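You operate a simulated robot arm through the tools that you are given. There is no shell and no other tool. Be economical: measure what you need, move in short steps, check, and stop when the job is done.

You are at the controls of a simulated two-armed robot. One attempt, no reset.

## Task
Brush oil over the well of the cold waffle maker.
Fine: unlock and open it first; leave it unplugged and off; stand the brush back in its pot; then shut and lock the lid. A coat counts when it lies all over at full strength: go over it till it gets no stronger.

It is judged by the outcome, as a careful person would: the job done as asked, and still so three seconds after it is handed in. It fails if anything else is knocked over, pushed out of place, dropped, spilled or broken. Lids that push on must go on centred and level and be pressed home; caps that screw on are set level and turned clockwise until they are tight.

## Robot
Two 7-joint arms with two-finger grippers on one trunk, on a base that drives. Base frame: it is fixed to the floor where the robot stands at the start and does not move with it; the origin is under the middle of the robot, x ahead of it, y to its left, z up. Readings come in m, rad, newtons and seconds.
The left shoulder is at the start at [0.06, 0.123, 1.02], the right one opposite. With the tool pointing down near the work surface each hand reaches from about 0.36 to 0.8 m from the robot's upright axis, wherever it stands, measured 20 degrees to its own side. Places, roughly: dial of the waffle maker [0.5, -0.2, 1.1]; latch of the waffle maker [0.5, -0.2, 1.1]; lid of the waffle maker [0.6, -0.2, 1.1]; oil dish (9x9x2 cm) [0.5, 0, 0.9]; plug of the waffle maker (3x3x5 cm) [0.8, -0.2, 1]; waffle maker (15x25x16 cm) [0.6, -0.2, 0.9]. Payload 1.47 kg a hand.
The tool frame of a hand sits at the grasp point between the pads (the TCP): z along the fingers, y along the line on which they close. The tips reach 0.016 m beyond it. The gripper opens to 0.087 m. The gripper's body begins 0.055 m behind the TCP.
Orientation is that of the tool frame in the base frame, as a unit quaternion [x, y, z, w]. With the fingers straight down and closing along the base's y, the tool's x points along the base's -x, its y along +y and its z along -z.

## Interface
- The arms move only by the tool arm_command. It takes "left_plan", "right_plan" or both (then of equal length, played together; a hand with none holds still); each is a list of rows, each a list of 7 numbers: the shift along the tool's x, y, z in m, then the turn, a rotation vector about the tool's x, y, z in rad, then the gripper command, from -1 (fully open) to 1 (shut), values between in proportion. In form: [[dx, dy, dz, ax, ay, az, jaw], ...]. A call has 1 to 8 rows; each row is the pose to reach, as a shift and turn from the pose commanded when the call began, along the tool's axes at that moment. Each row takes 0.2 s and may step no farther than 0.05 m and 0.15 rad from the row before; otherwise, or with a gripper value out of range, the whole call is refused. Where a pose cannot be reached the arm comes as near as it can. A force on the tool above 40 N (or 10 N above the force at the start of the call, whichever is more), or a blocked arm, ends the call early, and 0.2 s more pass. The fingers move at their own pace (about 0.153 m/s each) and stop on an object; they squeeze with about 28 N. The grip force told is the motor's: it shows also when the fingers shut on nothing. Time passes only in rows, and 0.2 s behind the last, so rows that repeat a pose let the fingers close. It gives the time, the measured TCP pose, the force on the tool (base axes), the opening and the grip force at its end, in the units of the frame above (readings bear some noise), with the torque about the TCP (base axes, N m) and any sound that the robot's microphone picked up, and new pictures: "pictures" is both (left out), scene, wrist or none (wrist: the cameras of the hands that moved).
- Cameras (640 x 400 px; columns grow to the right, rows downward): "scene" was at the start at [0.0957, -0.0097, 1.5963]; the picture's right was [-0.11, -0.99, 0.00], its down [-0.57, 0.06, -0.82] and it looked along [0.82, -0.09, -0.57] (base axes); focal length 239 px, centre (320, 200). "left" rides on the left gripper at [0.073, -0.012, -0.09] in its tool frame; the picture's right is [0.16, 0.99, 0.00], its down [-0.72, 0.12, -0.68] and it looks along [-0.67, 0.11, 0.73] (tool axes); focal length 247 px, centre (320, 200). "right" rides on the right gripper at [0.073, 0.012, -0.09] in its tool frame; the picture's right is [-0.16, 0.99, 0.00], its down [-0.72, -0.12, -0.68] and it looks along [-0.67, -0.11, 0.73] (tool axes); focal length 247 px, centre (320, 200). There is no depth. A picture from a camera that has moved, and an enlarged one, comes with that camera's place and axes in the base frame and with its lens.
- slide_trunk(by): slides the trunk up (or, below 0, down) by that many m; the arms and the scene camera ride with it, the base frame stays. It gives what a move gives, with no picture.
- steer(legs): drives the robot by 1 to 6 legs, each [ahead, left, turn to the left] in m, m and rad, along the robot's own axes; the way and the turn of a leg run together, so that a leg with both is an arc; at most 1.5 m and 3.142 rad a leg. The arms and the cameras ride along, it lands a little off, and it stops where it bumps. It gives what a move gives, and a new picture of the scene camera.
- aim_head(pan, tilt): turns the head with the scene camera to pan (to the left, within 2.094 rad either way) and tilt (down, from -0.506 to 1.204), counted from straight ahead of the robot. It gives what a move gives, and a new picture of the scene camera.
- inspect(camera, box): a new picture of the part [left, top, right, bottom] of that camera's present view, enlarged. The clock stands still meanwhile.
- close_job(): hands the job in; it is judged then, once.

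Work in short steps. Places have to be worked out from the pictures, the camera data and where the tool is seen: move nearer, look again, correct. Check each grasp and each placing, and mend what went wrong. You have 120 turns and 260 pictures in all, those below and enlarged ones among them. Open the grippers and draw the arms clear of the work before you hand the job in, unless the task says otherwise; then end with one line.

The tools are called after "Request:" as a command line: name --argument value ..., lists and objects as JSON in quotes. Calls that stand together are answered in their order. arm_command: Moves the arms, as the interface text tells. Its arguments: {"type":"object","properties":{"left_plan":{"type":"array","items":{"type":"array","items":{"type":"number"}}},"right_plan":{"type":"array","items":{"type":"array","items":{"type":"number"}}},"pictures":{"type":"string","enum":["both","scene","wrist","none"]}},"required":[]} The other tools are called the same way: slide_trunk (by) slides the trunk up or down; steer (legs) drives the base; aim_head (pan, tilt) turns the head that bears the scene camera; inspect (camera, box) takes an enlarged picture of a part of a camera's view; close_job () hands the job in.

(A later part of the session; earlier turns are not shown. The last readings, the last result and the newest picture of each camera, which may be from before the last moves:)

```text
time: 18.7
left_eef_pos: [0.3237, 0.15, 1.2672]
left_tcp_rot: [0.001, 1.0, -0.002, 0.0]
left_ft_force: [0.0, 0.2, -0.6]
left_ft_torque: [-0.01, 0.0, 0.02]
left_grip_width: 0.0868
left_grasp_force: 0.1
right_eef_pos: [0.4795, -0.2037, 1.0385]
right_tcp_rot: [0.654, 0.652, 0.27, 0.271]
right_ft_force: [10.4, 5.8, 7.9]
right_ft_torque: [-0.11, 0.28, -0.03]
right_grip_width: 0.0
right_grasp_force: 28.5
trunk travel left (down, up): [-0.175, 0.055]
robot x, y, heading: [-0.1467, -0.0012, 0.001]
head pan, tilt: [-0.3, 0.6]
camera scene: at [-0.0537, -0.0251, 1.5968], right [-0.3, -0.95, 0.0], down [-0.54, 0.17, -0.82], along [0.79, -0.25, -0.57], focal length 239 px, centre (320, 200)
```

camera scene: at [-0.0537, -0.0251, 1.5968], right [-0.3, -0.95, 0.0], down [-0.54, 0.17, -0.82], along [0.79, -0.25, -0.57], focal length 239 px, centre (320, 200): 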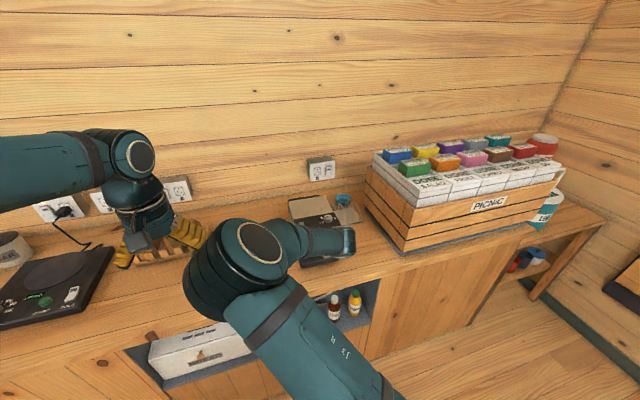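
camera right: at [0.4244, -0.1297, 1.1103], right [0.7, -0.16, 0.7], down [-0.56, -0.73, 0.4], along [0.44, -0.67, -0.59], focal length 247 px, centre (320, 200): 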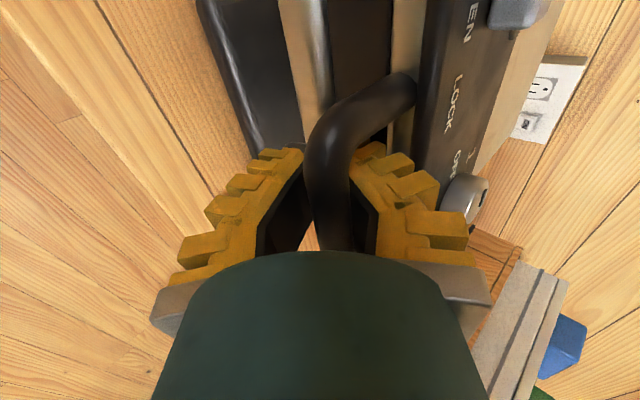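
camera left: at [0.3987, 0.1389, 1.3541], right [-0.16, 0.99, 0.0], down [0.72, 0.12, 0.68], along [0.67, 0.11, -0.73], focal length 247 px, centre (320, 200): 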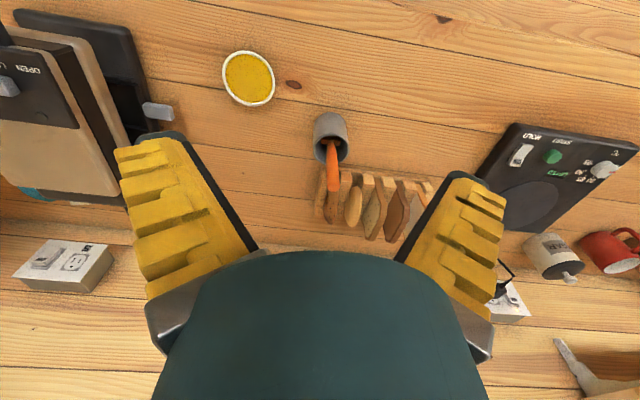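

The bar is caged in the gap behind the closed fingertips, a secure free-turning hold. I lift gently along the hinge arc by about 10° and check.

Request:
arm_command --right_plan '[[0, 0.008, -0.006, 0, 0, 0, 1], [0, 0.017, -0.011, 0, 0, 0, 1], [0, 0.026, -0.017, 0, 0, 0, 1], [0, 0.0346, -0.022, 0, 0, 0, 1]]'

```text
time: 19.7
left_eef_pos: [0.3219, 0.1493, 1.268]
left_tcp_rot: [0.002, 1.0, -0.001, 0.0]
left_ft_force: [0.7, -0.7, -0.1]
left_ft_torque: [0.0, -0.02, -0.04]
left_grip_width: 0.0871
left_grasp_force: 0.0
right_eef_pos: [0.4866, -0.2053, 1.0807]
right_tcp_rot: [0.654, 0.653, 0.27, 0.271]
right_ft_force: [-8.2, -1.2, -2.3]
right_ft_torque: [0.02, 0.02, -0.15]
right_grip_width: 0.0
right_grasp_force: 27.8
trunk travel left (down, up): [-0.175, 0.055]
robot x, y, heading: [-0.1485, -0.0033, 0.001]
head pan, tilt: [-0.3, 0.6]
camera scene: at [-0.0556, -0.0265, 1.5969], right [-0.3, -0.95, 0.0], down [-0.54, 0.17, -0.83], along [0.79, -0.25, -0.56], focal length 239 px, centre (320, 200)
camera right: at [0.4313, -0.1321, 1.1507], right [0.7, -0.16, 0.7], down [-0.56, -0.72, 0.4], along [0.44, -0.67, -0.59], focal length 247 px, centre (320, 200)
```

scene: 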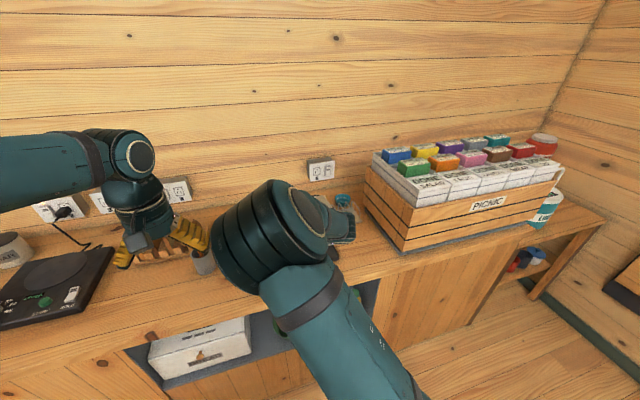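
right: 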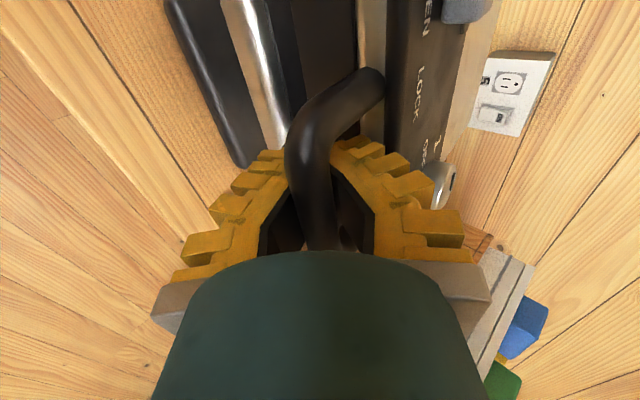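

The lid lifts freely. I continue along the arc to about 40°, turning the hand with the lid.

Request:
arm_command --right_plan '[[0, 0.0257, -0.013, 0.13, 0, 0, 1], [0, 0.0513, -0.0258, 0.26, 0, 0, 1], [0, 0.0783, -0.032, 0.39, 0, 0, 1], [0, 0.1053, -0.036, 0.52, 0, 0, 1]]'

```text
time: 20.7
left_eef_pos: [0.3233, 0.1496, 1.2672]
left_tcp_rot: [0.001, 1.0, 0.0, 0.0]
left_ft_force: [-0.1, -0.3, 0.3]
left_ft_torque: [0.0, -0.01, 0.02]
left_grip_width: 0.0871
left_grasp_force: 0.0
right_eef_pos: [0.4394, -0.1949, 1.0842]
right_tcp_rot: [0.668, 0.67, 0.225, 0.231]
right_ft_force: [4.8, 0.1, -2.0]
right_ft_torque: [-0.01, 0.03, -0.09]
right_grip_width: 0.006
right_grasp_force: 28.4
right hand out of reach, approached as far as the arm can: row 1, 2, 3, 4
trunk travel left (down, up): [-0.175, 0.055]
robot x, y, heading: [-0.1486, 0.0038, 0.001]
head pan, tilt: [-0.3, 0.6]
camera scene: at [-0.0535, -0.0261, 1.5967], right [-0.3, -0.95, 0.0], down [-0.54, 0.17, -0.82], along [0.79, -0.25, -0.57], focal length 239 px, centre (320, 200)
camera right: at [0.3951, -0.1212, 1.1604], right [0.78, -0.15, 0.6], down [-0.51, -0.72, 0.47], along [0.36, -0.68, -0.64], focal length 247 px, centre (320, 200)
```

scene: 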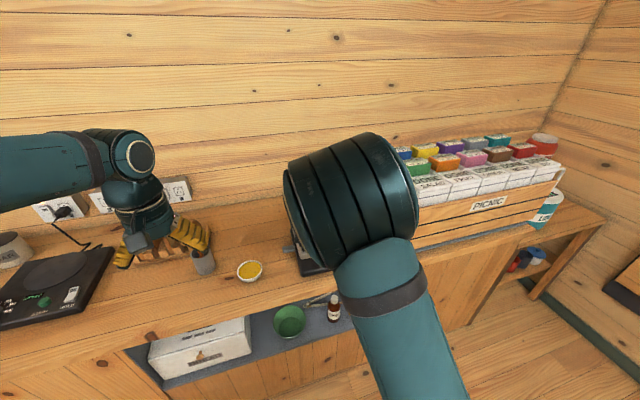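
right: 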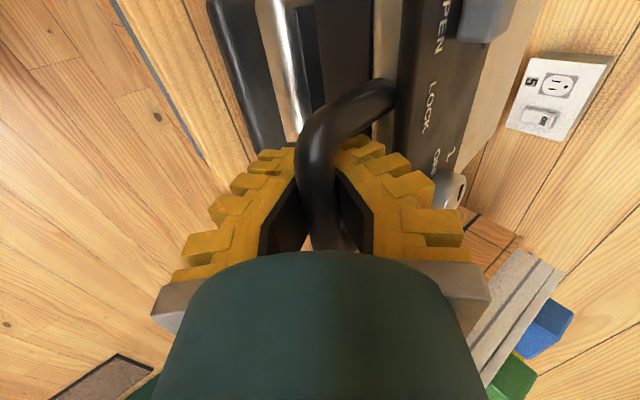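

The arm ran into a reach limit and drifted back, perhaps dragging the maker. I look before anything else.

Request:
inspect --camera "scene" --box '[230, 180, 430, 320]'

Request:
inspect --camera "left" --box '[0, 0, 320, 240]'

```text
2.86 times, centred on (330, 250) of scene
camera zoom: at [-0.0535, -0.0261, 1.5967], right [-0.3, -0.95, 0.0], down [-0.54, 0.17, -0.82], along [0.79, -0.25, -0.57], focal length 683 px, centre (291, 57)
```

zoom: 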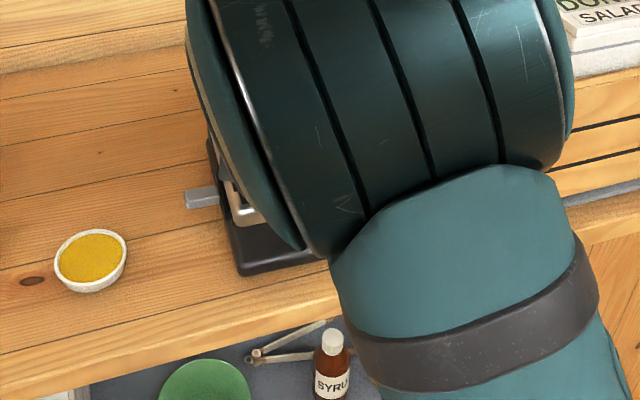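

```text
1.67 times, centred on (160, 120) of left
camera zoom: at [0.2511, 0.1376, 1.355], right [-0.16, 0.99, 0.0], down [0.72, 0.12, 0.68], along [0.67, 0.11, -0.73], focal length 412 px, centre (587, 333)
```

zoom: 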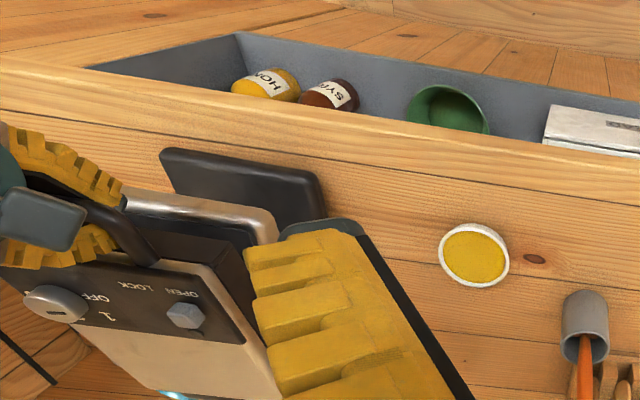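

The maker's base has been dragged about 3 cm toward me (front edge now x≈0.48). I lower the lid and push it back the same 3 cm while still holding the handle, then will re-approach with a better arm posture.

Request:
arm_command --right_plan '[[0, -0.014, 0.013, 0, 0, 0, 1], [0, -0.026, 0.026, 0, 0, 0, 1], [0, -0.016, 0.036, 0, 0, 0, 1], [0, -0.006, 0.046, 0, 0, 0, 1]]'

Request:
inspect --camera "left" --box '[0, 0, 320, 240]'

```text
time: 21.7
left_eef_pos: [0.3217, 0.1483, 1.2674]
left_tcp_rot: [0.001, 1.0, 0.0, 0.002]
left_ft_force: [-1.1, -0.3, 0.2]
left_ft_torque: [0.0, 0.03, 0.0]
left_grip_width: 0.0874
left_grasp_force: 0.1
right_eef_pos: [0.4534, -0.1972, 1.0406]
right_tcp_rot: [0.668, 0.669, 0.226, 0.234]
right_ft_force: [-10.2, -3.7, 4.0]
right_ft_torque: [-0.05, -0.1, -0.23]
right_grip_width: 0.0002
right_grasp_force: 27.7
right hand out of reach, approached as far as the arm can: row 4
trunk travel left (down, up): [-0.175, 0.055]
robot x, y, heading: [-0.1467, -0.0011, -0.008]
head pan, tilt: [-0.3, 0.6]
camera scene: at [-0.0566, -0.0268, 1.597], right [-0.3, -0.95, 0.0], down [-0.54, 0.17, -0.83], along [0.79, -0.25, -0.56], focal length 239 px, centre (320, 200)
camera right: at [0.4074, -0.1235, 1.117], right [0.78, -0.15, 0.61], down [-0.51, -0.72, 0.47], along [0.36, -0.68, -0.64], focal length 247 px, centre (320, 200)
```

scene: 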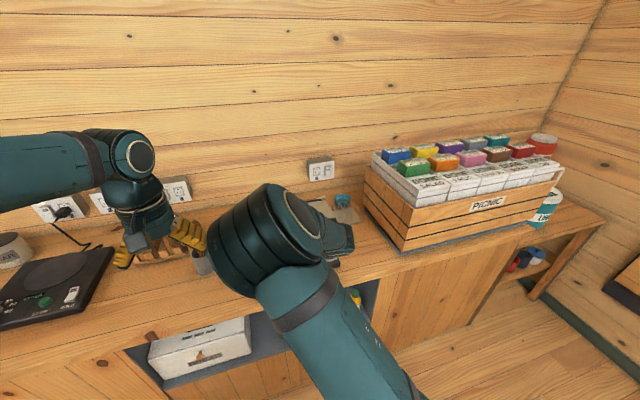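
right: 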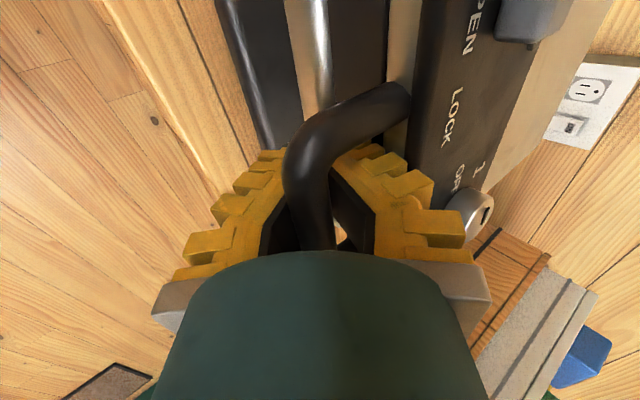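

```text
1.67 times, centred on (160, 120) of left
camera zoom: at [0.2485, 0.1368, 1.3559], right [-0.16, 0.99, 0.0], down [0.72, 0.11, 0.68], along [0.67, 0.11, -0.73], focal length 412 px, centre (587, 333)
```

zoom: 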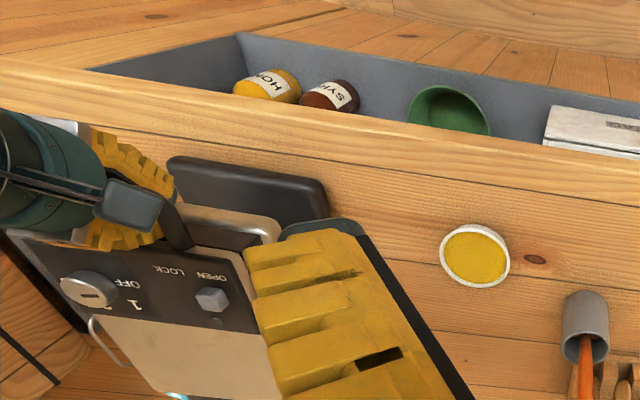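

Lid is shut again, maker roughly half restored. I release, back out along the finger axis, and then move the base farther back to give the arm a straighter posture.

Request:
arm_command --right_plan '[[0, 0, 0.0, 0, 0, 0, 0.4], [0, 0, 0.0, 0, 0, 0, 0.2], [0, 0, -0.02, 0, 0, 0, 0.2], [0, 0, -0.04, 0, 0, 0, 0.2], [0, 0, -0.06, 0, 0, 0, 0.2], [0, 0, -0.09, 0, 0, 0, 0.2]]' --pictures "wrist"

```text
time: 23.1
left_eef_pos: [0.3223, 0.1482, 1.2682]
left_tcp_rot: [0.0, 1.0, 0.0, 0.002]
left_ft_force: [-0.9, -1.2, 0.4]
left_ft_torque: [-0.01, 0.03, 0.03]
left_grip_width: 0.0868
left_grasp_force: 0.1
right_eef_pos: [0.3968, -0.1985, 1.1119]
right_tcp_rot: [0.668, 0.671, 0.226, 0.23]
right_ft_force: [-0.3, -0.7, 0.6]
right_ft_torque: [0.01, 0.02, 0.0]
right_grip_width: 0.041
right_grasp_force: 4.4
trunk travel left (down, up): [-0.175, 0.055]
robot x, y, heading: [-0.1446, -0.0012, -0.002]
head pan, tilt: [-0.3, 0.6]
camera right: at [0.3528, -0.1252, 1.1879], right [0.78, -0.15, 0.61], down [-0.51, -0.72, 0.47], along [0.36, -0.68, -0.64], focal length 247 px, centre (320, 200)
```

right: 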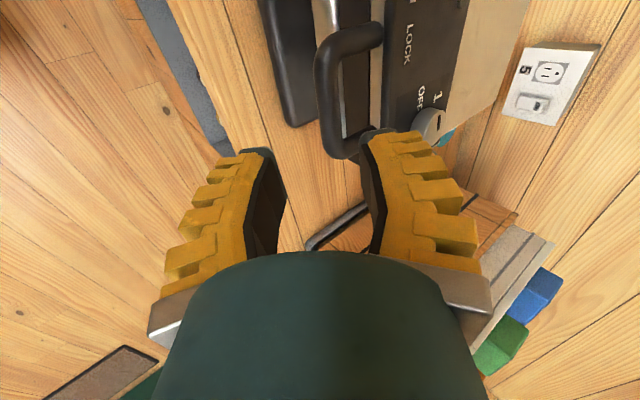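

Clear of the handle. I drive back another 0.13 m.

Request:
steer --legs '[[-0.13, 0, 0]]'

Request:
inspect --camera "scene" --box '[200, 170, 360, 290]'

```text
time: 24.4
left_eef_pos: [0.1948, 0.151, 1.2673]
left_tcp_rot: [-0.002, 1.0, 0.0, 0.001]
left_ft_force: [-0.1, -0.4, -0.4]
left_ft_torque: [0.0, -0.04, 0.01]
left_grip_width: 0.0869
left_grasp_force: 0.1
right_eef_pos: [0.2718, -0.1962, 1.1109]
right_tcp_rot: [0.667, 0.671, 0.227, 0.231]
right_ft_force: [-0.2, 0.5, 0.6]
right_ft_torque: [-0.03, 0.0, 0.0]
right_grip_width: 0.0407
right_grasp_force: 4.1
trunk travel left (down, up): [-0.175, 0.055]
robot x, y, heading: [-0.271, 0.0008, 0.003]
head pan, tilt: [-0.3, 0.6]
camera scene: at [-0.183, -0.0258, 1.5969], right [-0.29, -0.96, 0.0], down [-0.54, 0.17, -0.83], along [0.79, -0.24, -0.56], focal length 239 px, centre (320, 200)
```

scene: 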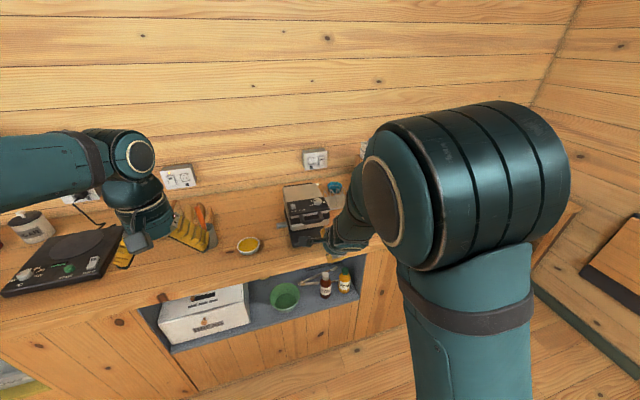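

```text
3.33 times, centred on (280, 230) of scene
camera zoom: at [-0.183, -0.0258, 1.5969], right [-0.29, -0.96, 0.0], down [-0.54, 0.17, -0.83], along [0.79, -0.24, -0.56], focal length 797 px, centre (453, 100)
```

zoom: 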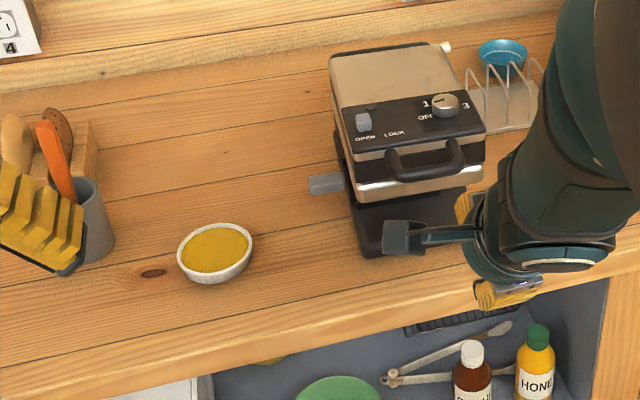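

The elbow is in an awkward raised posture. I'll go back to upright hand, then roll the other way (-90°), and see whether that gives a better arm shape.

Request:
arm_command --right_plan '[[0, 0, -0.02, 0.13, 0, 0, 0.2], [0, 0, -0.04, 0.26, 0, 0, 0.2], [0, 0, -0.06, 0.39, 0, 0, 0.2], [0, 0, -0.08, 0.52, 0, 0, 0.2], [0, 0, -0.1, 0.665, 0, 0, 0.2]]' --pictures "none"

Request:
arm_command --right_plan '[[0, 0.02, -0.01, 0, 0, -0.15, 0.2], [0, 0.04, -0.02, 0, 0, -0.3, 0.2], [0, 0.06, -0.03, 0, 0, -0.45, 0.2], [0, 0.08, -0.04, 0, 0, -0.6, 0.2], [0, 0.1, -0.05, 0, 0, -0.75, 0.2], [0, 0.12, -0.06, 0, 0, -0.9, 0.2], [0, 0.14, -0.06, 0, 0, -1.05, 0.2], [0, 0.15, -0.06, 0, 0, -1.2, 0.2]]' --pictures "none"

Request:
arm_command --right_plan '[[0, 0, 0, 0, 0, -0.15, 0.2], [0, 0, 0, 0, 0, -0.3, 0.2], [0, 0, 0, 0, 0, -0.371, 0.2]]' --pictures "scene"

```text
time: 25.6
left_eef_pos: [0.1959, 0.1519, 1.2665]
left_tcp_rot: [-0.002, 1.0, -0.001, 0.0]
left_ft_force: [-0.3, 0.9, -0.2]
left_ft_torque: [-0.03, 0.03, 0.03]
left_grip_width: 0.0874
left_grasp_force: 0.0
right_eef_pos: [0.2139, -0.1928, 1.19]
right_tcp_rot: [0.705, 0.709, -0.005, 0.0]
right_ft_force: [0.5, 0.2, -0.2]
right_ft_torque: [-0.04, 0.01, 0.02]
right_grip_width: 0.0409
right_grasp_force: 3.7
right hand out of reach, approached as far as the arm can: row 1, 2
trunk travel left (down, up): [-0.175, 0.055]
robot x, y, heading: [-0.272, -0.0019, 0.008]
head pan, tilt: [-0.3, 0.6]
```

```text
time: 27.4
left_eef_pos: [0.1972, 0.1529, 1.2675]
left_tcp_rot: [-0.002, 1.0, -0.001, 0.0]
left_ft_force: [0.4, 0.3, -0.4]
left_ft_torque: [0.01, 0.01, 0.01]
left_grip_width: 0.087
left_grasp_force: 0.1
right_eef_pos: [0.3331, -0.1434, 1.2738]
right_tcp_rot: [0.238, 0.971, -0.005, -0.002]
right_ft_force: [-0.6, 0.3, -0.6]
right_ft_torque: [-0.04, -0.02, 0.0]
right_grip_width: 0.0407
right_grasp_force: 4.1
right hand out of reach, approached as far as the arm can: row 6, 7, 8
trunk travel left (down, up): [-0.175, 0.055]
robot x, y, heading: [-0.2748, 0.0041, 0.0]
head pan, tilt: [-0.3, 0.6]
```

```text
time: 28.2
left_eef_pos: [0.1964, 0.1521, 1.2662]
left_tcp_rot: [-0.002, 1.0, 0.0, -0.001]
left_ft_force: [-0.5, 0.0, 0.6]
left_ft_torque: [-0.01, 0.04, 0.0]
left_grip_width: 0.087
left_grasp_force: 0.0
right_eef_pos: [0.3319, -0.1439, 1.2749]
right_tcp_rot: [0.054, 0.999, -0.006, 0.0]
right_ft_force: [-0.1, 0.6, 0.0]
right_ft_torque: [0.0, -0.01, 0.03]
right_grip_width: 0.0408
right_grasp_force: 4.1
trunk travel left (down, up): [-0.175, 0.055]
robot x, y, heading: [-0.2759, 0.0004, 0.0]
head pan, tilt: [-0.3, 0.6]
camera scene: at [-0.1816, -0.0256, 1.5968], right [-0.29, -0.96, 0.0], down [-0.54, 0.17, -0.83], along [0.79, -0.24, -0.56], focal length 239 px, centre (320, 200)
```

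scene: 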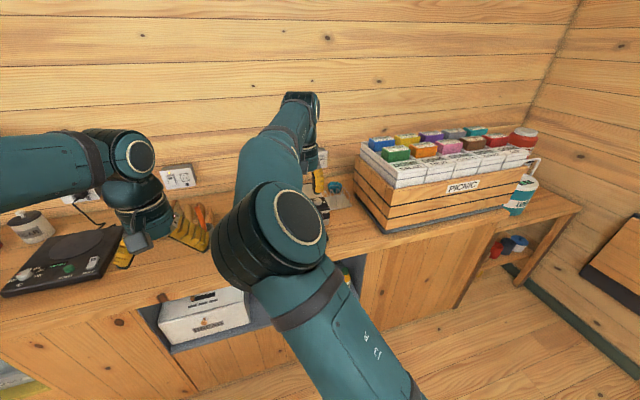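

Hand is upright again but elbow leans in. I continue rolling to the other side while shifting the hand outward.

Request:
arm_command --right_plan '[[0, -0.01, 0, 0, 0, -0.15, 0.2], [0, -0.02, 0, 0, 0, -0.3, 0.2], [0, -0.03, 0, 0, 0, -0.45, 0.2], [0, -0.04, 0, 0, 0, -0.6, 0.2], [0, -0.05, 0, 0, 0, -0.75, 0.2], [0, -0.06, 0, 0, 0, -0.9, 0.2], [0, -0.07, 0, 0, 0, -1.05, 0.2], [0, -0.07, 0, 0, 0, -1.2, 0.2]]' --pictures "none"

Request:
arm_command --right_plan '[[0, 0, 0, 0, 0, -0.12, 0.2], [0, 0, 0, 0, 0, -0.24, 0.2], [0, 0, 0, 0, 0, -0.36, 0.2], [0, 0, 0, 0, 0, -0.48, 0.2]]' --pictures "scene"

```text
time: 30.0
left_eef_pos: [0.1968, 0.1514, 1.2667]
left_tcp_rot: [-0.001, 1.0, -0.001, 0.0]
left_ft_force: [-0.5, 0.5, -0.5]
left_ft_torque: [0.01, 0.05, -0.02]
left_grip_width: 0.087
left_grasp_force: 0.2
right_eef_pos: [0.315, -0.1723, 1.3179]
right_tcp_rot: [-0.466, 0.885, -0.005, -0.003]
right_ft_force: [0.6, 0.5, -1.0]
right_ft_torque: [0.02, 0.02, 0.0]
right_grip_width: 0.0408
right_grasp_force: 4.5
right hand out of reach, approached as far as the arm can: row 1, 2, 3, 4, 5, 6, 7, 8
trunk travel left (down, up): [-0.175, 0.055]
robot x, y, heading: [-0.2771, -0.0055, 0.002]
head pan, tilt: [-0.3, 0.6]
```

```text
time: 31.0
left_eef_pos: [0.1957, 0.151, 1.2676]
left_tcp_rot: [-0.001, 1.0, 0.0, -0.001]
left_ft_force: [-0.6, -0.8, -0.2]
left_ft_torque: [0.0, 0.02, 0.01]
left_grip_width: 0.0873
left_grasp_force: 0.0
right_eef_pos: [0.3122, -0.1709, 1.3155]
right_tcp_rot: [-0.663, 0.748, -0.004, -0.003]
right_ft_force: [0.2, -0.7, 0.6]
right_ft_torque: [0.0, 0.0, 0.02]
right_grip_width: 0.0405
right_grasp_force: 4.2
trunk travel left (down, up): [-0.175, 0.055]
robot x, y, heading: [-0.2698, 0.001, 0.003]
head pan, tilt: [-0.3, 0.6]
camera scene: at [-0.1814, -0.0255, 1.5968], right [-0.29, -0.96, 0.0], down [-0.54, 0.17, -0.83], along [0.79, -0.24, -0.56], focal length 239 px, centre (320, 200)
```

scene: 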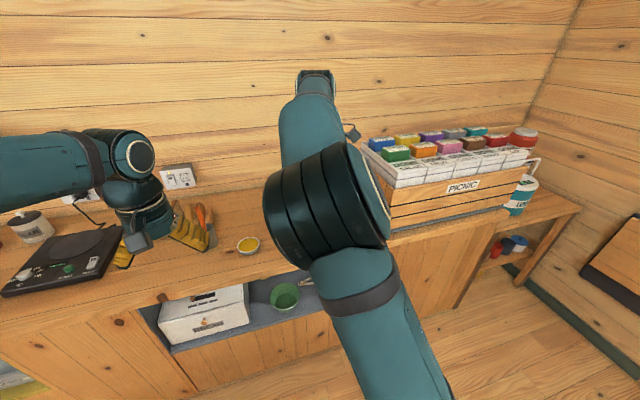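

The elbow swung outward. Now I complete the roll and pitch the hand forward 45° in place.

Request:
arm_command --right_plan '[[0, -0.01, 0, 0, 0, -0.12, 0.2]]' --pictures "none"

Request:
arm_command --right_plan '[[0, 0, 0, 0.13, 0, 0, 0.2], [0, 0, 0, 0.26, 0, 0, 0.2], [0, 0, 0, 0.39, 0, 0, 0.2], [0, 0, 0, 0.52, 0, 0, 0.2], [0, 0, 0, 0.65, 0, 0, 0.2], [0, 0, 0, 0.785, 0, 0, 0.2]]' --pictures "both"

```text
time: 31.4
left_eef_pos: [0.1967, 0.1519, 1.2665]
left_tcp_rot: [-0.002, 1.0, -0.001, 0.0]
left_ft_force: [0.5, 1.1, -0.7]
left_ft_torque: [-0.02, 0.02, 0.0]
left_grip_width: 0.0869
left_grasp_force: 0.0
right_eef_pos: [0.3177, -0.1667, 1.3179]
right_tcp_rot: [-0.686, 0.728, -0.005, -0.004]
right_ft_force: [0.2, -0.1, 0.8]
right_ft_torque: [-0.04, -0.01, -0.03]
right_grip_width: 0.0408
right_grasp_force: 4.4
right hand out of reach, approached as far as the arm can: row 1
trunk travel left (down, up): [-0.175, 0.055]
robot x, y, heading: [-0.2738, 0.001, 0.0]
head pan, tilt: [-0.3, 0.6]
```

```text
time: 32.8
left_eef_pos: [0.1952, 0.1508, 1.2677]
left_tcp_rot: [0.0, 1.0, -0.001, 0.0]
left_ft_force: [-0.3, 0.5, -0.2]
left_ft_torque: [-0.01, -0.06, -0.01]
left_grip_width: 0.087
left_grasp_force: 0.0
right_eef_pos: [0.3177, -0.1683, 1.317]
right_tcp_rot: [-0.633, 0.671, -0.284, 0.261]
right_ft_force: [0.2, -0.1, -0.7]
right_ft_torque: [-0.01, 0.01, 0.04]
right_grip_width: 0.0406
right_grasp_force: 4.3
trunk travel left (down, up): [-0.175, 0.055]
robot x, y, heading: [-0.2736, -0.0022, 0.003]
head pan, tilt: [-0.3, 0.6]
camera scene: at [-0.1823, -0.0263, 1.5969], right [-0.29, -0.96, 0.0], down [-0.54, 0.17, -0.83], along [0.79, -0.24, -0.56], focal length 239 px, centre (320, 200)
camera right: at [0.242, -0.236, 1.3714], right [-0.68, 0.19, -0.7], down [-0.36, 0.75, 0.55], along [0.64, 0.63, -0.45], focal length 247 px, centre (320, 200)
```

scene: 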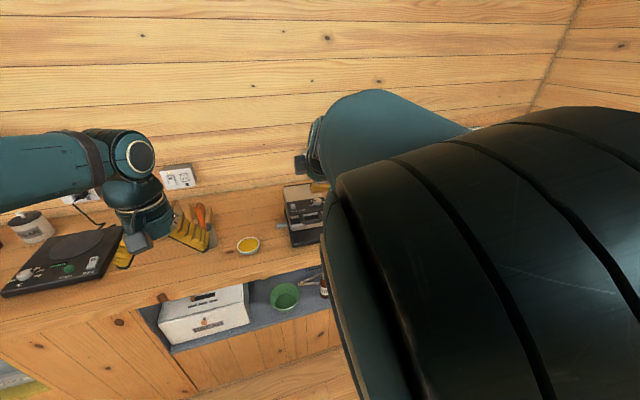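
right: 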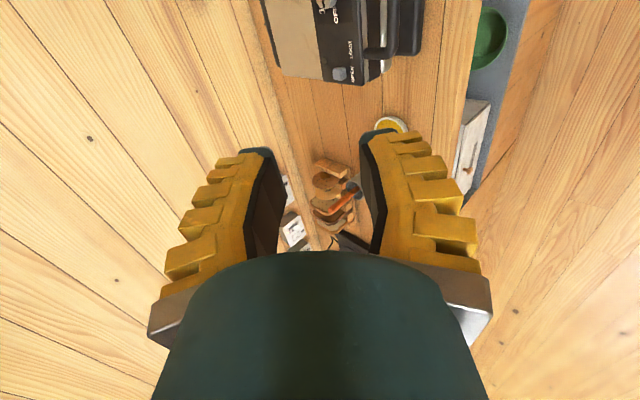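

This posture has room. I move to the new pregrasp above/front of the handle (bar now ≈ (0.466, -0.20, 1.042)).

Request:
arm_command --right_plan '[[0.004, 0.015, 0.04, 0, 0, -0.03, 0.2], [0.008, 0.03, 0.08, 0, 0, -0.06, 0.2], [0.012, 0.045, 0.12, 0, 0, -0.06, 0.2], [0.016, 0.06, 0.16, 0, 0, -0.06, 0.2], [0.02, 0.076, 0.2, 0, 0, -0.06, 0.2], [0.0235, 0.0911, 0.24, 0, 0, -0.06, 0.2]]'

Request:
inspect --camera "right" --box '[230, 30, 410, 210]'

```text
time: 34.2
left_eef_pos: [0.1964, 0.1532, 1.2669]
left_tcp_rot: [-0.002, 1.0, -0.001, 0.0]
left_ft_force: [0.6, 0.6, -0.1]
left_ft_torque: [0.0, 0.01, 0.0]
left_grip_width: 0.0872
left_grasp_force: 0.2
right_eef_pos: [0.4165, -0.1959, 1.1031]
right_tcp_rot: [0.656, -0.649, 0.292, -0.251]
right_ft_force: [0.2, -0.2, 0.1]
right_ft_torque: [-0.03, 0.01, 0.0]
right_grip_width: 0.0406
right_grasp_force: 4.3
right hand out of reach, approached as far as the arm can: row 6
trunk travel left (down, up): [-0.175, 0.055]
robot x, y, heading: [-0.2735, -0.0005, 0.006]
head pan, tilt: [-0.3, 0.6]
camera scene: at [-0.1807, -0.0242, 1.5968], right [-0.29, -0.96, 0.0], down [-0.54, 0.17, -0.82], along [0.79, -0.24, -0.57], focal length 239 px, centre (320, 200)
camera right: at [0.3442, -0.2647, 1.1606], right [-0.69, 0.13, -0.71], down [-0.39, 0.76, 0.52], along [0.6, 0.64, -0.48], focal length 247 px, centre (320, 200)
```

scene: 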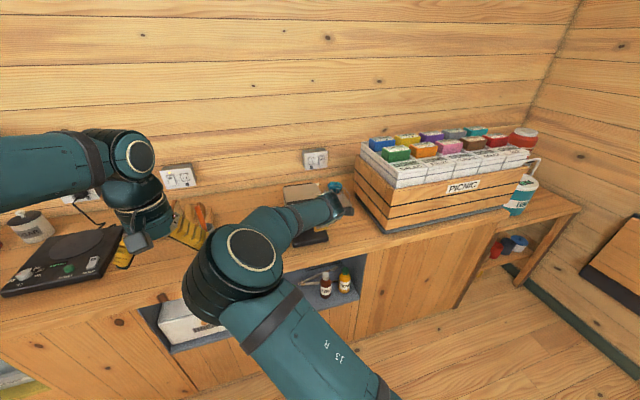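
right: 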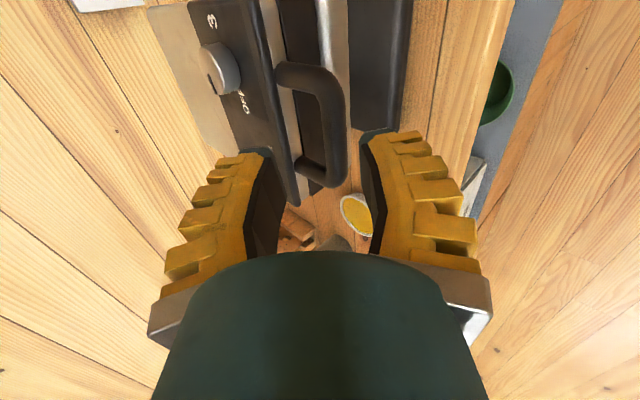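

```text
2.22 times, centred on (320, 120) of right
camera zoom: at [0.3442, -0.2647, 1.1606], right [-0.69, 0.13, -0.71], down [-0.39, 0.76, 0.52], along [0.6, 0.64, -0.48], focal length 549 px, centre (320, 378)
```

zoom: 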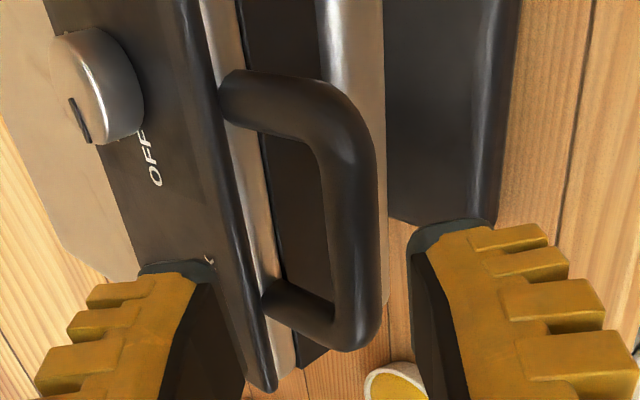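

The elbow swung again but the hand is nearly there. Bar is ~7.5 cm ahead along the fingers and 9 mm toward tool +y; I go in with jaws narrowed.

Request:
arm_command --right_plan '[[0, 0.009, 0.01, 0, 0, 0, 0.3], [0, 0.009, 0.025, 0, 0, 0, 0.5], [0, 0.009, 0.045, 0, 0, 0, 0.5], [0, 0.009, 0.06, 0, 0, 0, 0.5], [0, 0.009, 0.075, 0, 0, 0, 0.5]]'

Request:
inspect --camera "right" --box '[230, 30, 410, 230]'

```text
time: 35.4
left_eef_pos: [0.1962, 0.152, 1.267]
left_tcp_rot: [-0.002, 1.0, 0.0, 0.0]
left_ft_force: [-0.2, -0.5, -0.3]
left_ft_torque: [-0.04, -0.03, -0.02]
left_grip_width: 0.0873
left_grasp_force: 0.0
right_eef_pos: [0.4158, -0.1885, 1.0767]
right_tcp_rot: [0.655, -0.651, 0.29, -0.251]
right_ft_force: [-0.3, -0.1, 0.4]
right_ft_torque: [-0.01, 0.03, 0.01]
right_grip_width: 0.028
right_grasp_force: 4.2
right hand out of reach, approached as far as the arm can: row 1, 2, 3, 4, 5
trunk travel left (down, up): [-0.175, 0.055]
robot x, y, heading: [-0.2687, -0.0015, 0.002]
head pan, tilt: [-0.3, 0.6]
camera scene: at [-0.1813, -0.0256, 1.5968], right [-0.29, -0.96, 0.0], down [-0.54, 0.17, -0.82], along [0.79, -0.24, -0.57], focal length 239 px, centre (320, 200)
camera right: at [0.345, -0.2565, 1.1345], right [-0.69, 0.13, -0.71], down [-0.39, 0.76, 0.52], along [0.61, 0.64, -0.48], focal length 247 px, centre (320, 200)
```

scene: 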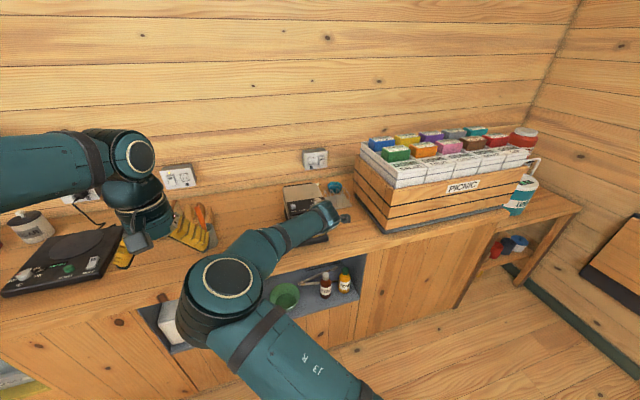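
right: 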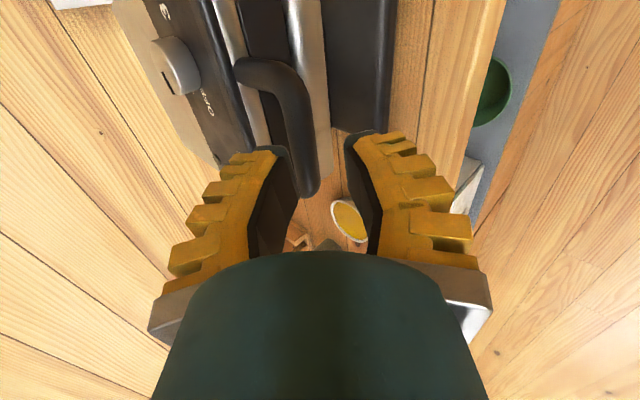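

```text
2.00 times, centred on (320, 130) of right
camera zoom: at [0.345, -0.2565, 1.1345], right [-0.69, 0.13, -0.71], down [-0.39, 0.76, 0.52], along [0.61, 0.64, -0.48], focal length 494 px, centre (320, 340)
```

zoom: 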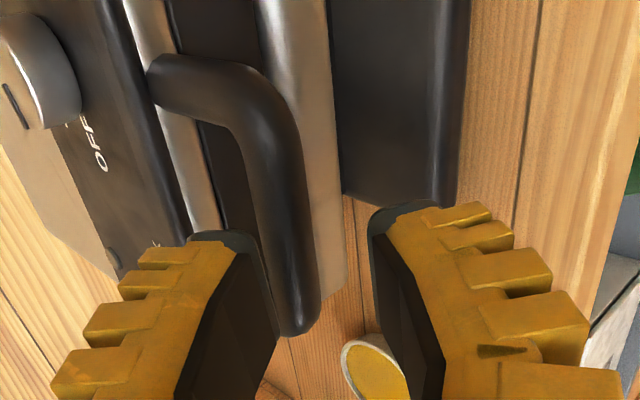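

The forward-pitched pose fights the arm's limits. Better: grip the bar from straight above (tool down, closing fore-aft), with the bar near the tips so it can pivot. I back out, lift and straighten the hand.

Request:
arm_command --right_plan '[[0, 0, -0.04, 0, 0, 0, 0.2], [0, -0.02, -0.08, 0, 0, 0, 0.2], [0, -0.04, -0.12, -0.13, 0, 0, 0.2], [0, -0.06, -0.16, -0.26, 0, 0, 0.2], [0, -0.08, -0.18, -0.39, 0, 0, 0.2], [0, -0.1, -0.2, -0.52, 0, 0, 0.2], [0, -0.12, -0.2, -0.65, 0, 0, 0.2], [0, -0.12, -0.2, -0.785, 0, 0, 0.2]]' --pictures "scene"

```text
time: 37.2
left_eef_pos: [0.1933, 0.1557, 1.2678]
left_tcp_rot: [-0.002, 1.0, -0.002, 0.0]
left_ft_force: [-0.4, 0.9, -0.4]
left_ft_torque: [-0.1, 0.0, -0.01]
left_grip_width: 0.0873
left_grasp_force: 0.2
right_eef_pos: [0.3256, -0.1133, 1.3292]
right_tcp_rot: [-0.702, 0.711, -0.04, 0.006]
right_ft_force: [-0.4, 2.0, 0.4]
right_ft_torque: [-0.09, -0.03, -0.02]
right_grip_width: 0.0405
right_grasp_force: 4.1
right hand out of reach, approached as far as the arm can: row 7, 8
trunk travel left (down, up): [-0.175, 0.055]
robot x, y, heading: [-0.2729, 0.0036, -0.003]
head pan, tilt: [-0.3, 0.6]
camera scene: at [-0.1838, -0.0208, 1.5971], right [-0.29, -0.96, 0.0], down [-0.54, 0.16, -0.83], along [0.79, -0.24, -0.56], focal length 239 px, centre (320, 200)
```

scene: 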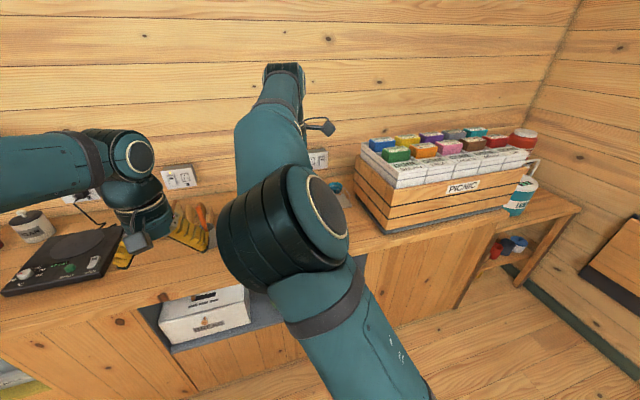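

I bring the hand back to a start-like pose while unrolling, to recover the elbow-out posture.

Request:
arm_command --right_plan '[[0.015, 0.035, -0.017, 0, 0, 0.15, 0.2], [0.03, 0.07, -0.034, 0, 0, 0.3, 0.2], [0.045, 0.105, -0.051, 0, 0, 0.45, 0.2], [0.06, 0.14, -0.068, 0, 0, 0.6, 0.2], [0.075, 0.175, -0.085, 0, 0, 0.75, 0.2], [0.09, 0.21, -0.102, 0, 0, 0.9, 0.2], [0.105, 0.245, -0.12, 0, 0, 1.05, 0.2], [0.12, 0.27, -0.138, 0, 0, 1.2, 0.2]]' --pictures "none"

Request:
arm_command --right_plan '[[0, -0.02, 0, 0, 0, 0.15, 0.2], [0, -0.04, 0, 0, 0, 0.3, 0.2], [0, -0.06, 0, 0, 0, 0.371, 0.2]]' --pictures "scene"

```text
time: 39.0
left_eef_pos: [0.1948, 0.1515, 1.2682]
left_tcp_rot: [-0.001, 1.0, 0.0, 0.001]
left_ft_force: [0.5, 0.4, -0.1]
left_ft_torque: [-0.02, 0.0, -0.03]
left_grip_width: 0.0869
left_grasp_force: 0.1
right_eef_pos: [0.0469, -0.2285, 1.4537]
right_tcp_rot: [-0.178, 0.984, -0.023, 0.024]
right_ft_force: [0.0, 1.1, 0.2]
right_ft_torque: [0.04, -0.01, 0.0]
right_grip_width: 0.0406
right_grasp_force: 4.2
trunk travel left (down, up): [-0.175, 0.055]
robot x, y, heading: [-0.2771, -0.0014, 0.001]
head pan, tilt: [-0.3, 0.6]
```

```text
time: 39.8
left_eef_pos: [0.1956, 0.1498, 1.2683]
left_tcp_rot: [-0.002, 1.0, 0.0, 0.0]
left_ft_force: [-0.4, -0.3, 0.5]
left_ft_torque: [0.03, 0.01, 0.01]
left_grip_width: 0.0871
left_grasp_force: 0.0
right_eef_pos: [0.0655, -0.2812, 1.4587]
right_tcp_rot: [0.007, 0.999, -0.021, 0.032]
right_ft_force: [0.7, -0.5, 0.7]
right_ft_torque: [0.02, -0.02, 0.01]
right_grip_width: 0.0408
right_grasp_force: 4.0
trunk travel left (down, up): [-0.175, 0.055]
robot x, y, heading: [-0.2753, 0.0, 0.001]
head pan, tilt: [-0.3, 0.6]
camera scene: at [-0.1813, -0.0266, 1.5968], right [-0.29, -0.96, 0.0], down [-0.54, 0.17, -0.82], along [0.79, -0.24, -0.57], focal length 239 px, centre (320, 200)
```

scene: 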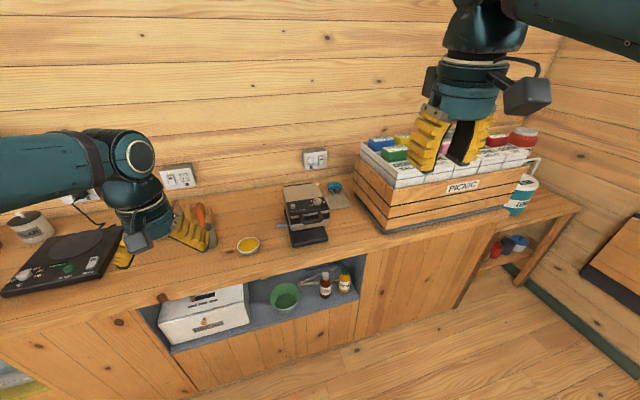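

Elbow-out posture is back. I take a clear look at the maker and then drive forward 0.2 m.

Request:
inspect --camera "scene" --box '[260, 160, 360, 260]'

Request:
steer --legs '[[0.2, 0, 0]]'

```text
4.00 times, centred on (310, 210) of scene
camera zoom: at [-0.1813, -0.0266, 1.5968], right [-0.29, -0.96, 0.0], down [-0.54, 0.17, -0.82], along [0.79, -0.24, -0.57], focal length 957 px, centre (360, 160)
```

zoom: 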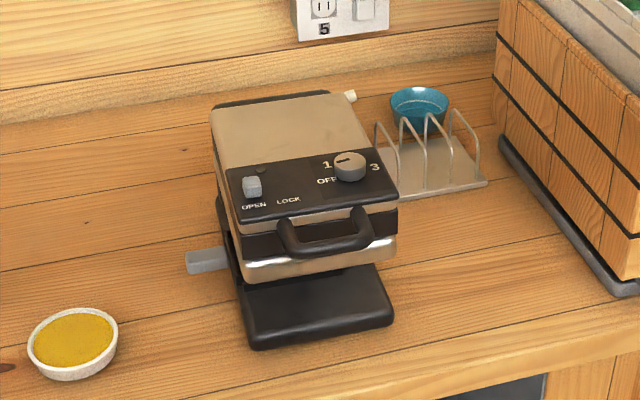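

```text
time: 41.4
left_eef_pos: [0.3964, 0.1514, 1.2656]
left_tcp_rot: [-0.002, 1.0, -0.001, 0.0]
left_ft_force: [-0.2, 1.0, -0.4]
left_ft_torque: [0.02, 0.02, -0.03]
left_grip_width: 0.0869
left_grasp_force: 0.1
right_eef_pos: [0.2688, -0.2805, 1.4581]
right_tcp_rot: [0.005, 0.999, -0.022, 0.032]
right_ft_force: [0.1, 0.4, -0.7]
right_ft_torque: [-0.02, 0.01, -0.02]
right_grip_width: 0.0406
right_grasp_force: 4.7
trunk travel left (down, up): [-0.175, 0.055]
robot x, y, heading: [-0.0754, -0.0011, 0.0]
head pan, tilt: [-0.3, 0.6]
camera scene: at [0.0202, -0.0251, 1.5968], right [-0.29, -0.96, 0.0], down [-0.54, 0.17, -0.82], along [0.79, -0.24, -0.57], focal length 239 px, centre (320, 200)
```

scene: 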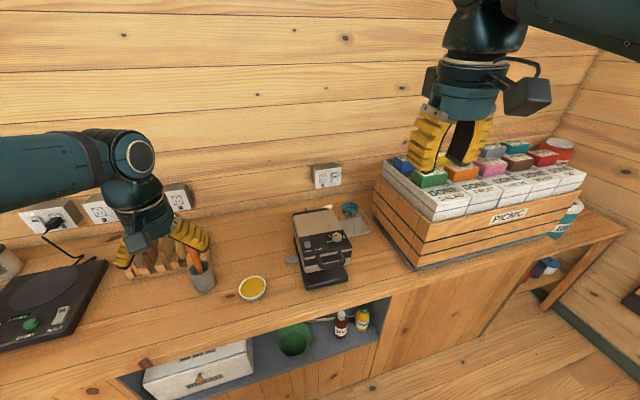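

Bar now about (0.463, -0.19, 1.042). I move above it while rolling the hand +90°, tool pointing down.

Request:
arm_command --right_plan '[[-0.024, 0.011, 0.02, 0, 0, 0.15, 0.2], [-0.048, 0.022, 0.04, 0, 0, 0.3, 0.2], [-0.072, 0.033, 0.06, 0, 0, 0.45, 0.2], [-0.096, 0.044, 0.08, 0, 0, 0.6, 0.2], [-0.12, 0.055, 0.1, 0, 0, 0.75, 0.2], [-0.144, 0.066, 0.12, 0, 0, 0.9, 0.2], [-0.168, 0.077, 0.14, 0, 0, 1.05, 0.2], [-0.194, 0.09, 0.16, 0, 0, 1.2, 0.2]]' --pictures "none"

Request:
arm_command --right_plan '[[0, 0, 0, 0, 0, 0.15, 0.2], [0, 0, 0, 0, 0, 0.3, 0.2], [0, 0, 0, 0, 0, 0.371, 0.2]]'

```text
time: 43.2
left_eef_pos: [0.3974, 0.152, 1.2672]
left_tcp_rot: [-0.002, 1.0, -0.001, -0.001]
left_ft_force: [0.0, 0.4, 0.1]
left_ft_torque: [-0.01, 0.04, -0.02]
left_grip_width: 0.087
left_grasp_force: 0.0
right_eef_pos: [0.4756, -0.1994, 1.3048]
right_tcp_rot: [0.57, 0.821, 0.0, 0.039]
right_ft_force: [-0.3, -0.3, 0.3]
right_ft_torque: [0.01, 0.04, 0.0]
right_grip_width: 0.0406
right_grasp_force: 4.1
trunk travel left (down, up): [-0.175, 0.055]
robot x, y, heading: [-0.0706, -0.0055, 0.003]
head pan, tilt: [-0.3, 0.6]
```

```text
time: 44.0
left_eef_pos: [0.3965, 0.1525, 1.2671]
left_tcp_rot: [-0.002, 1.0, 0.0, 0.001]
left_ft_force: [0.5, 0.5, -1.3]
left_ft_torque: [0.0, -0.02, 0.01]
left_grip_width: 0.0868
left_grasp_force: 0.1
right_eef_pos: [0.4743, -0.1999, 1.3067]
right_tcp_rot: [0.711, 0.702, 0.007, 0.038]
right_ft_force: [-0.8, -0.1, -1.0]
right_ft_torque: [0.0, -0.02, -0.02]
right_grip_width: 0.0405
right_grasp_force: 4.4
trunk travel left (down, up): [-0.175, 0.055]
robot x, y, heading: [-0.0709, 0.0018, 0.003]
head pan, tilt: [-0.3, 0.6]
camera scene: at [0.0196, -0.025, 1.5968], right [-0.29, -0.96, 0.0], down [-0.54, 0.17, -0.83], along [0.79, -0.24, -0.56], focal length 239 px, centre (320, 200)
camera right: at [0.4816, -0.1227, 1.3926], right [0.98, -0.17, 0.07], down [-0.17, -0.69, 0.7], along [-0.07, -0.7, -0.71], focal length 247 px, centre (320, 200)
```

scene: 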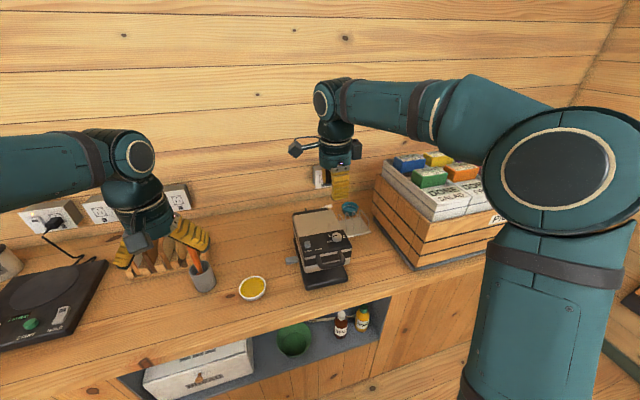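
right: 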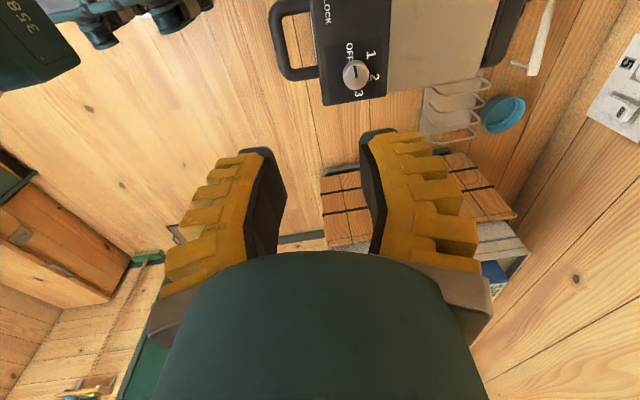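

Good posture now. I descend to about 12 cm above the bar, trimming the tilt, and re-measure.

Request:
arm_command --right_plan '[[0.003, -0.005, 0.034, 0, 0.044, 0, 0.2], [0.006, -0.01, 0.068, 0, 0.044, 0, 0.2], [0.008, -0.015, 0.1, 0, 0.044, 0, 0.2], [0.01, -0.02, 0.13, 0, 0.044, 0, 0.2]]'

Request:
inspect --camera "right" --box '[220, 0, 420, 170]'

Request:
inspect --camera "scene" --box '[270, 170, 390, 300]'

```text
time: 45.0
left_eef_pos: [0.3965, 0.152, 1.2667]
left_tcp_rot: [-0.001, 1.0, -0.001, 0.0]
left_ft_force: [-0.6, 1.3, 0.7]
left_ft_torque: [-0.03, 0.04, -0.01]
left_grip_width: 0.087
left_grasp_force: 0.1
right_eef_pos: [0.4637, -0.1957, 1.1737]
right_tcp_rot: [0.71, 0.704, 0.023, 0.023]
right_ft_force: [0.3, 0.6, -0.7]
right_ft_torque: [0.02, -0.02, -0.01]
right_grip_width: 0.0409
right_grasp_force: 3.9
trunk travel left (down, up): [-0.175, 0.055]
robot x, y, heading: [-0.0704, -0.0011, 0.0]
head pan, tilt: [-0.3, 0.6]
camera scene: at [0.0202, -0.0248, 1.5968], right [-0.29, -0.96, 0.0], down [-0.54, 0.17, -0.82], along [0.79, -0.24, -0.57], focal length 239 px, centre (320, 200)
camera right: at [0.4701, -0.1219, 1.264], right [0.98, -0.17, 0.06], down [-0.17, -0.72, 0.67], along [-0.07, -0.67, -0.74], focal length 247 px, centre (320, 200)
```

scene: 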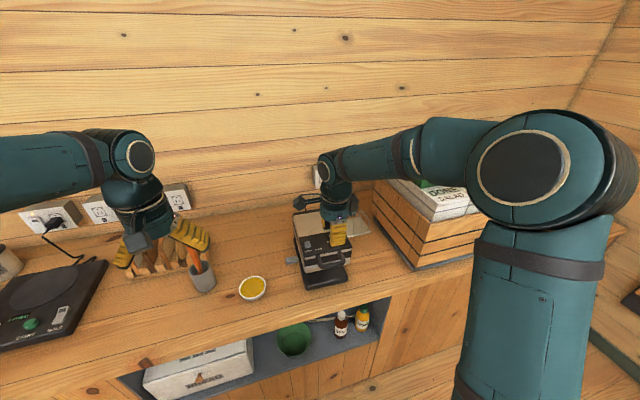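
right: 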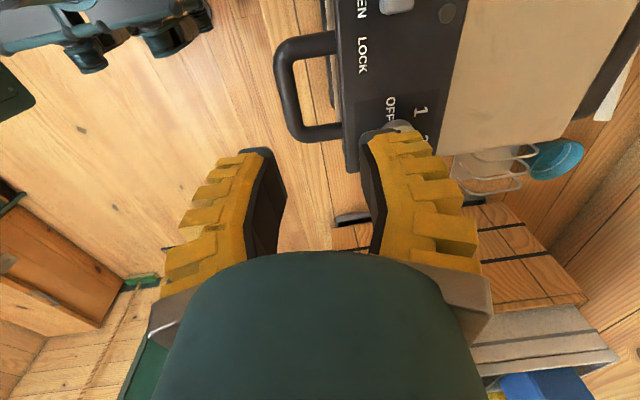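

```text
2.35 times, centred on (320, 85) of right
camera zoom: at [0.4701, -0.1219, 1.264], right [0.98, -0.17, 0.06], down [-0.17, -0.72, 0.67], along [-0.07, -0.67, -0.74], focal length 581 px, centre (320, 471)
```

zoom: 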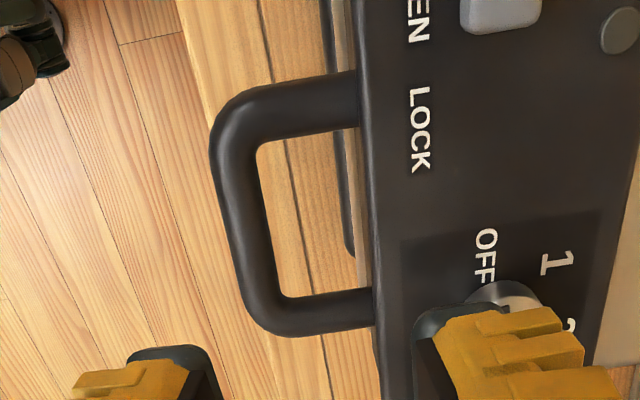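

```text
3.08 times, centred on (330, 235) of scene
camera zoom: at [0.0202, -0.0248, 1.5968], right [-0.29, -0.96, 0.0], down [-0.54, 0.17, -0.82], along [0.79, -0.24, -0.57], focal length 736 px, centre (289, 92)
```

zoom: 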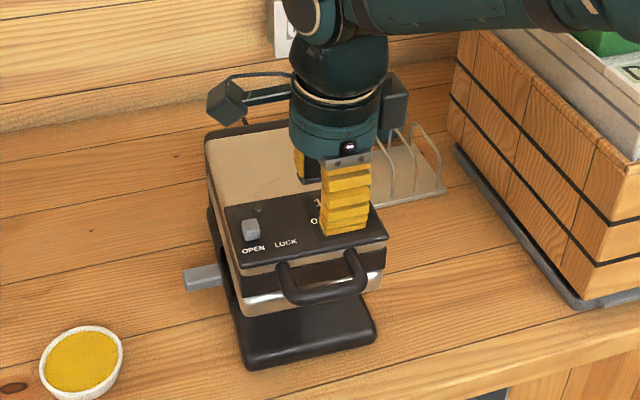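

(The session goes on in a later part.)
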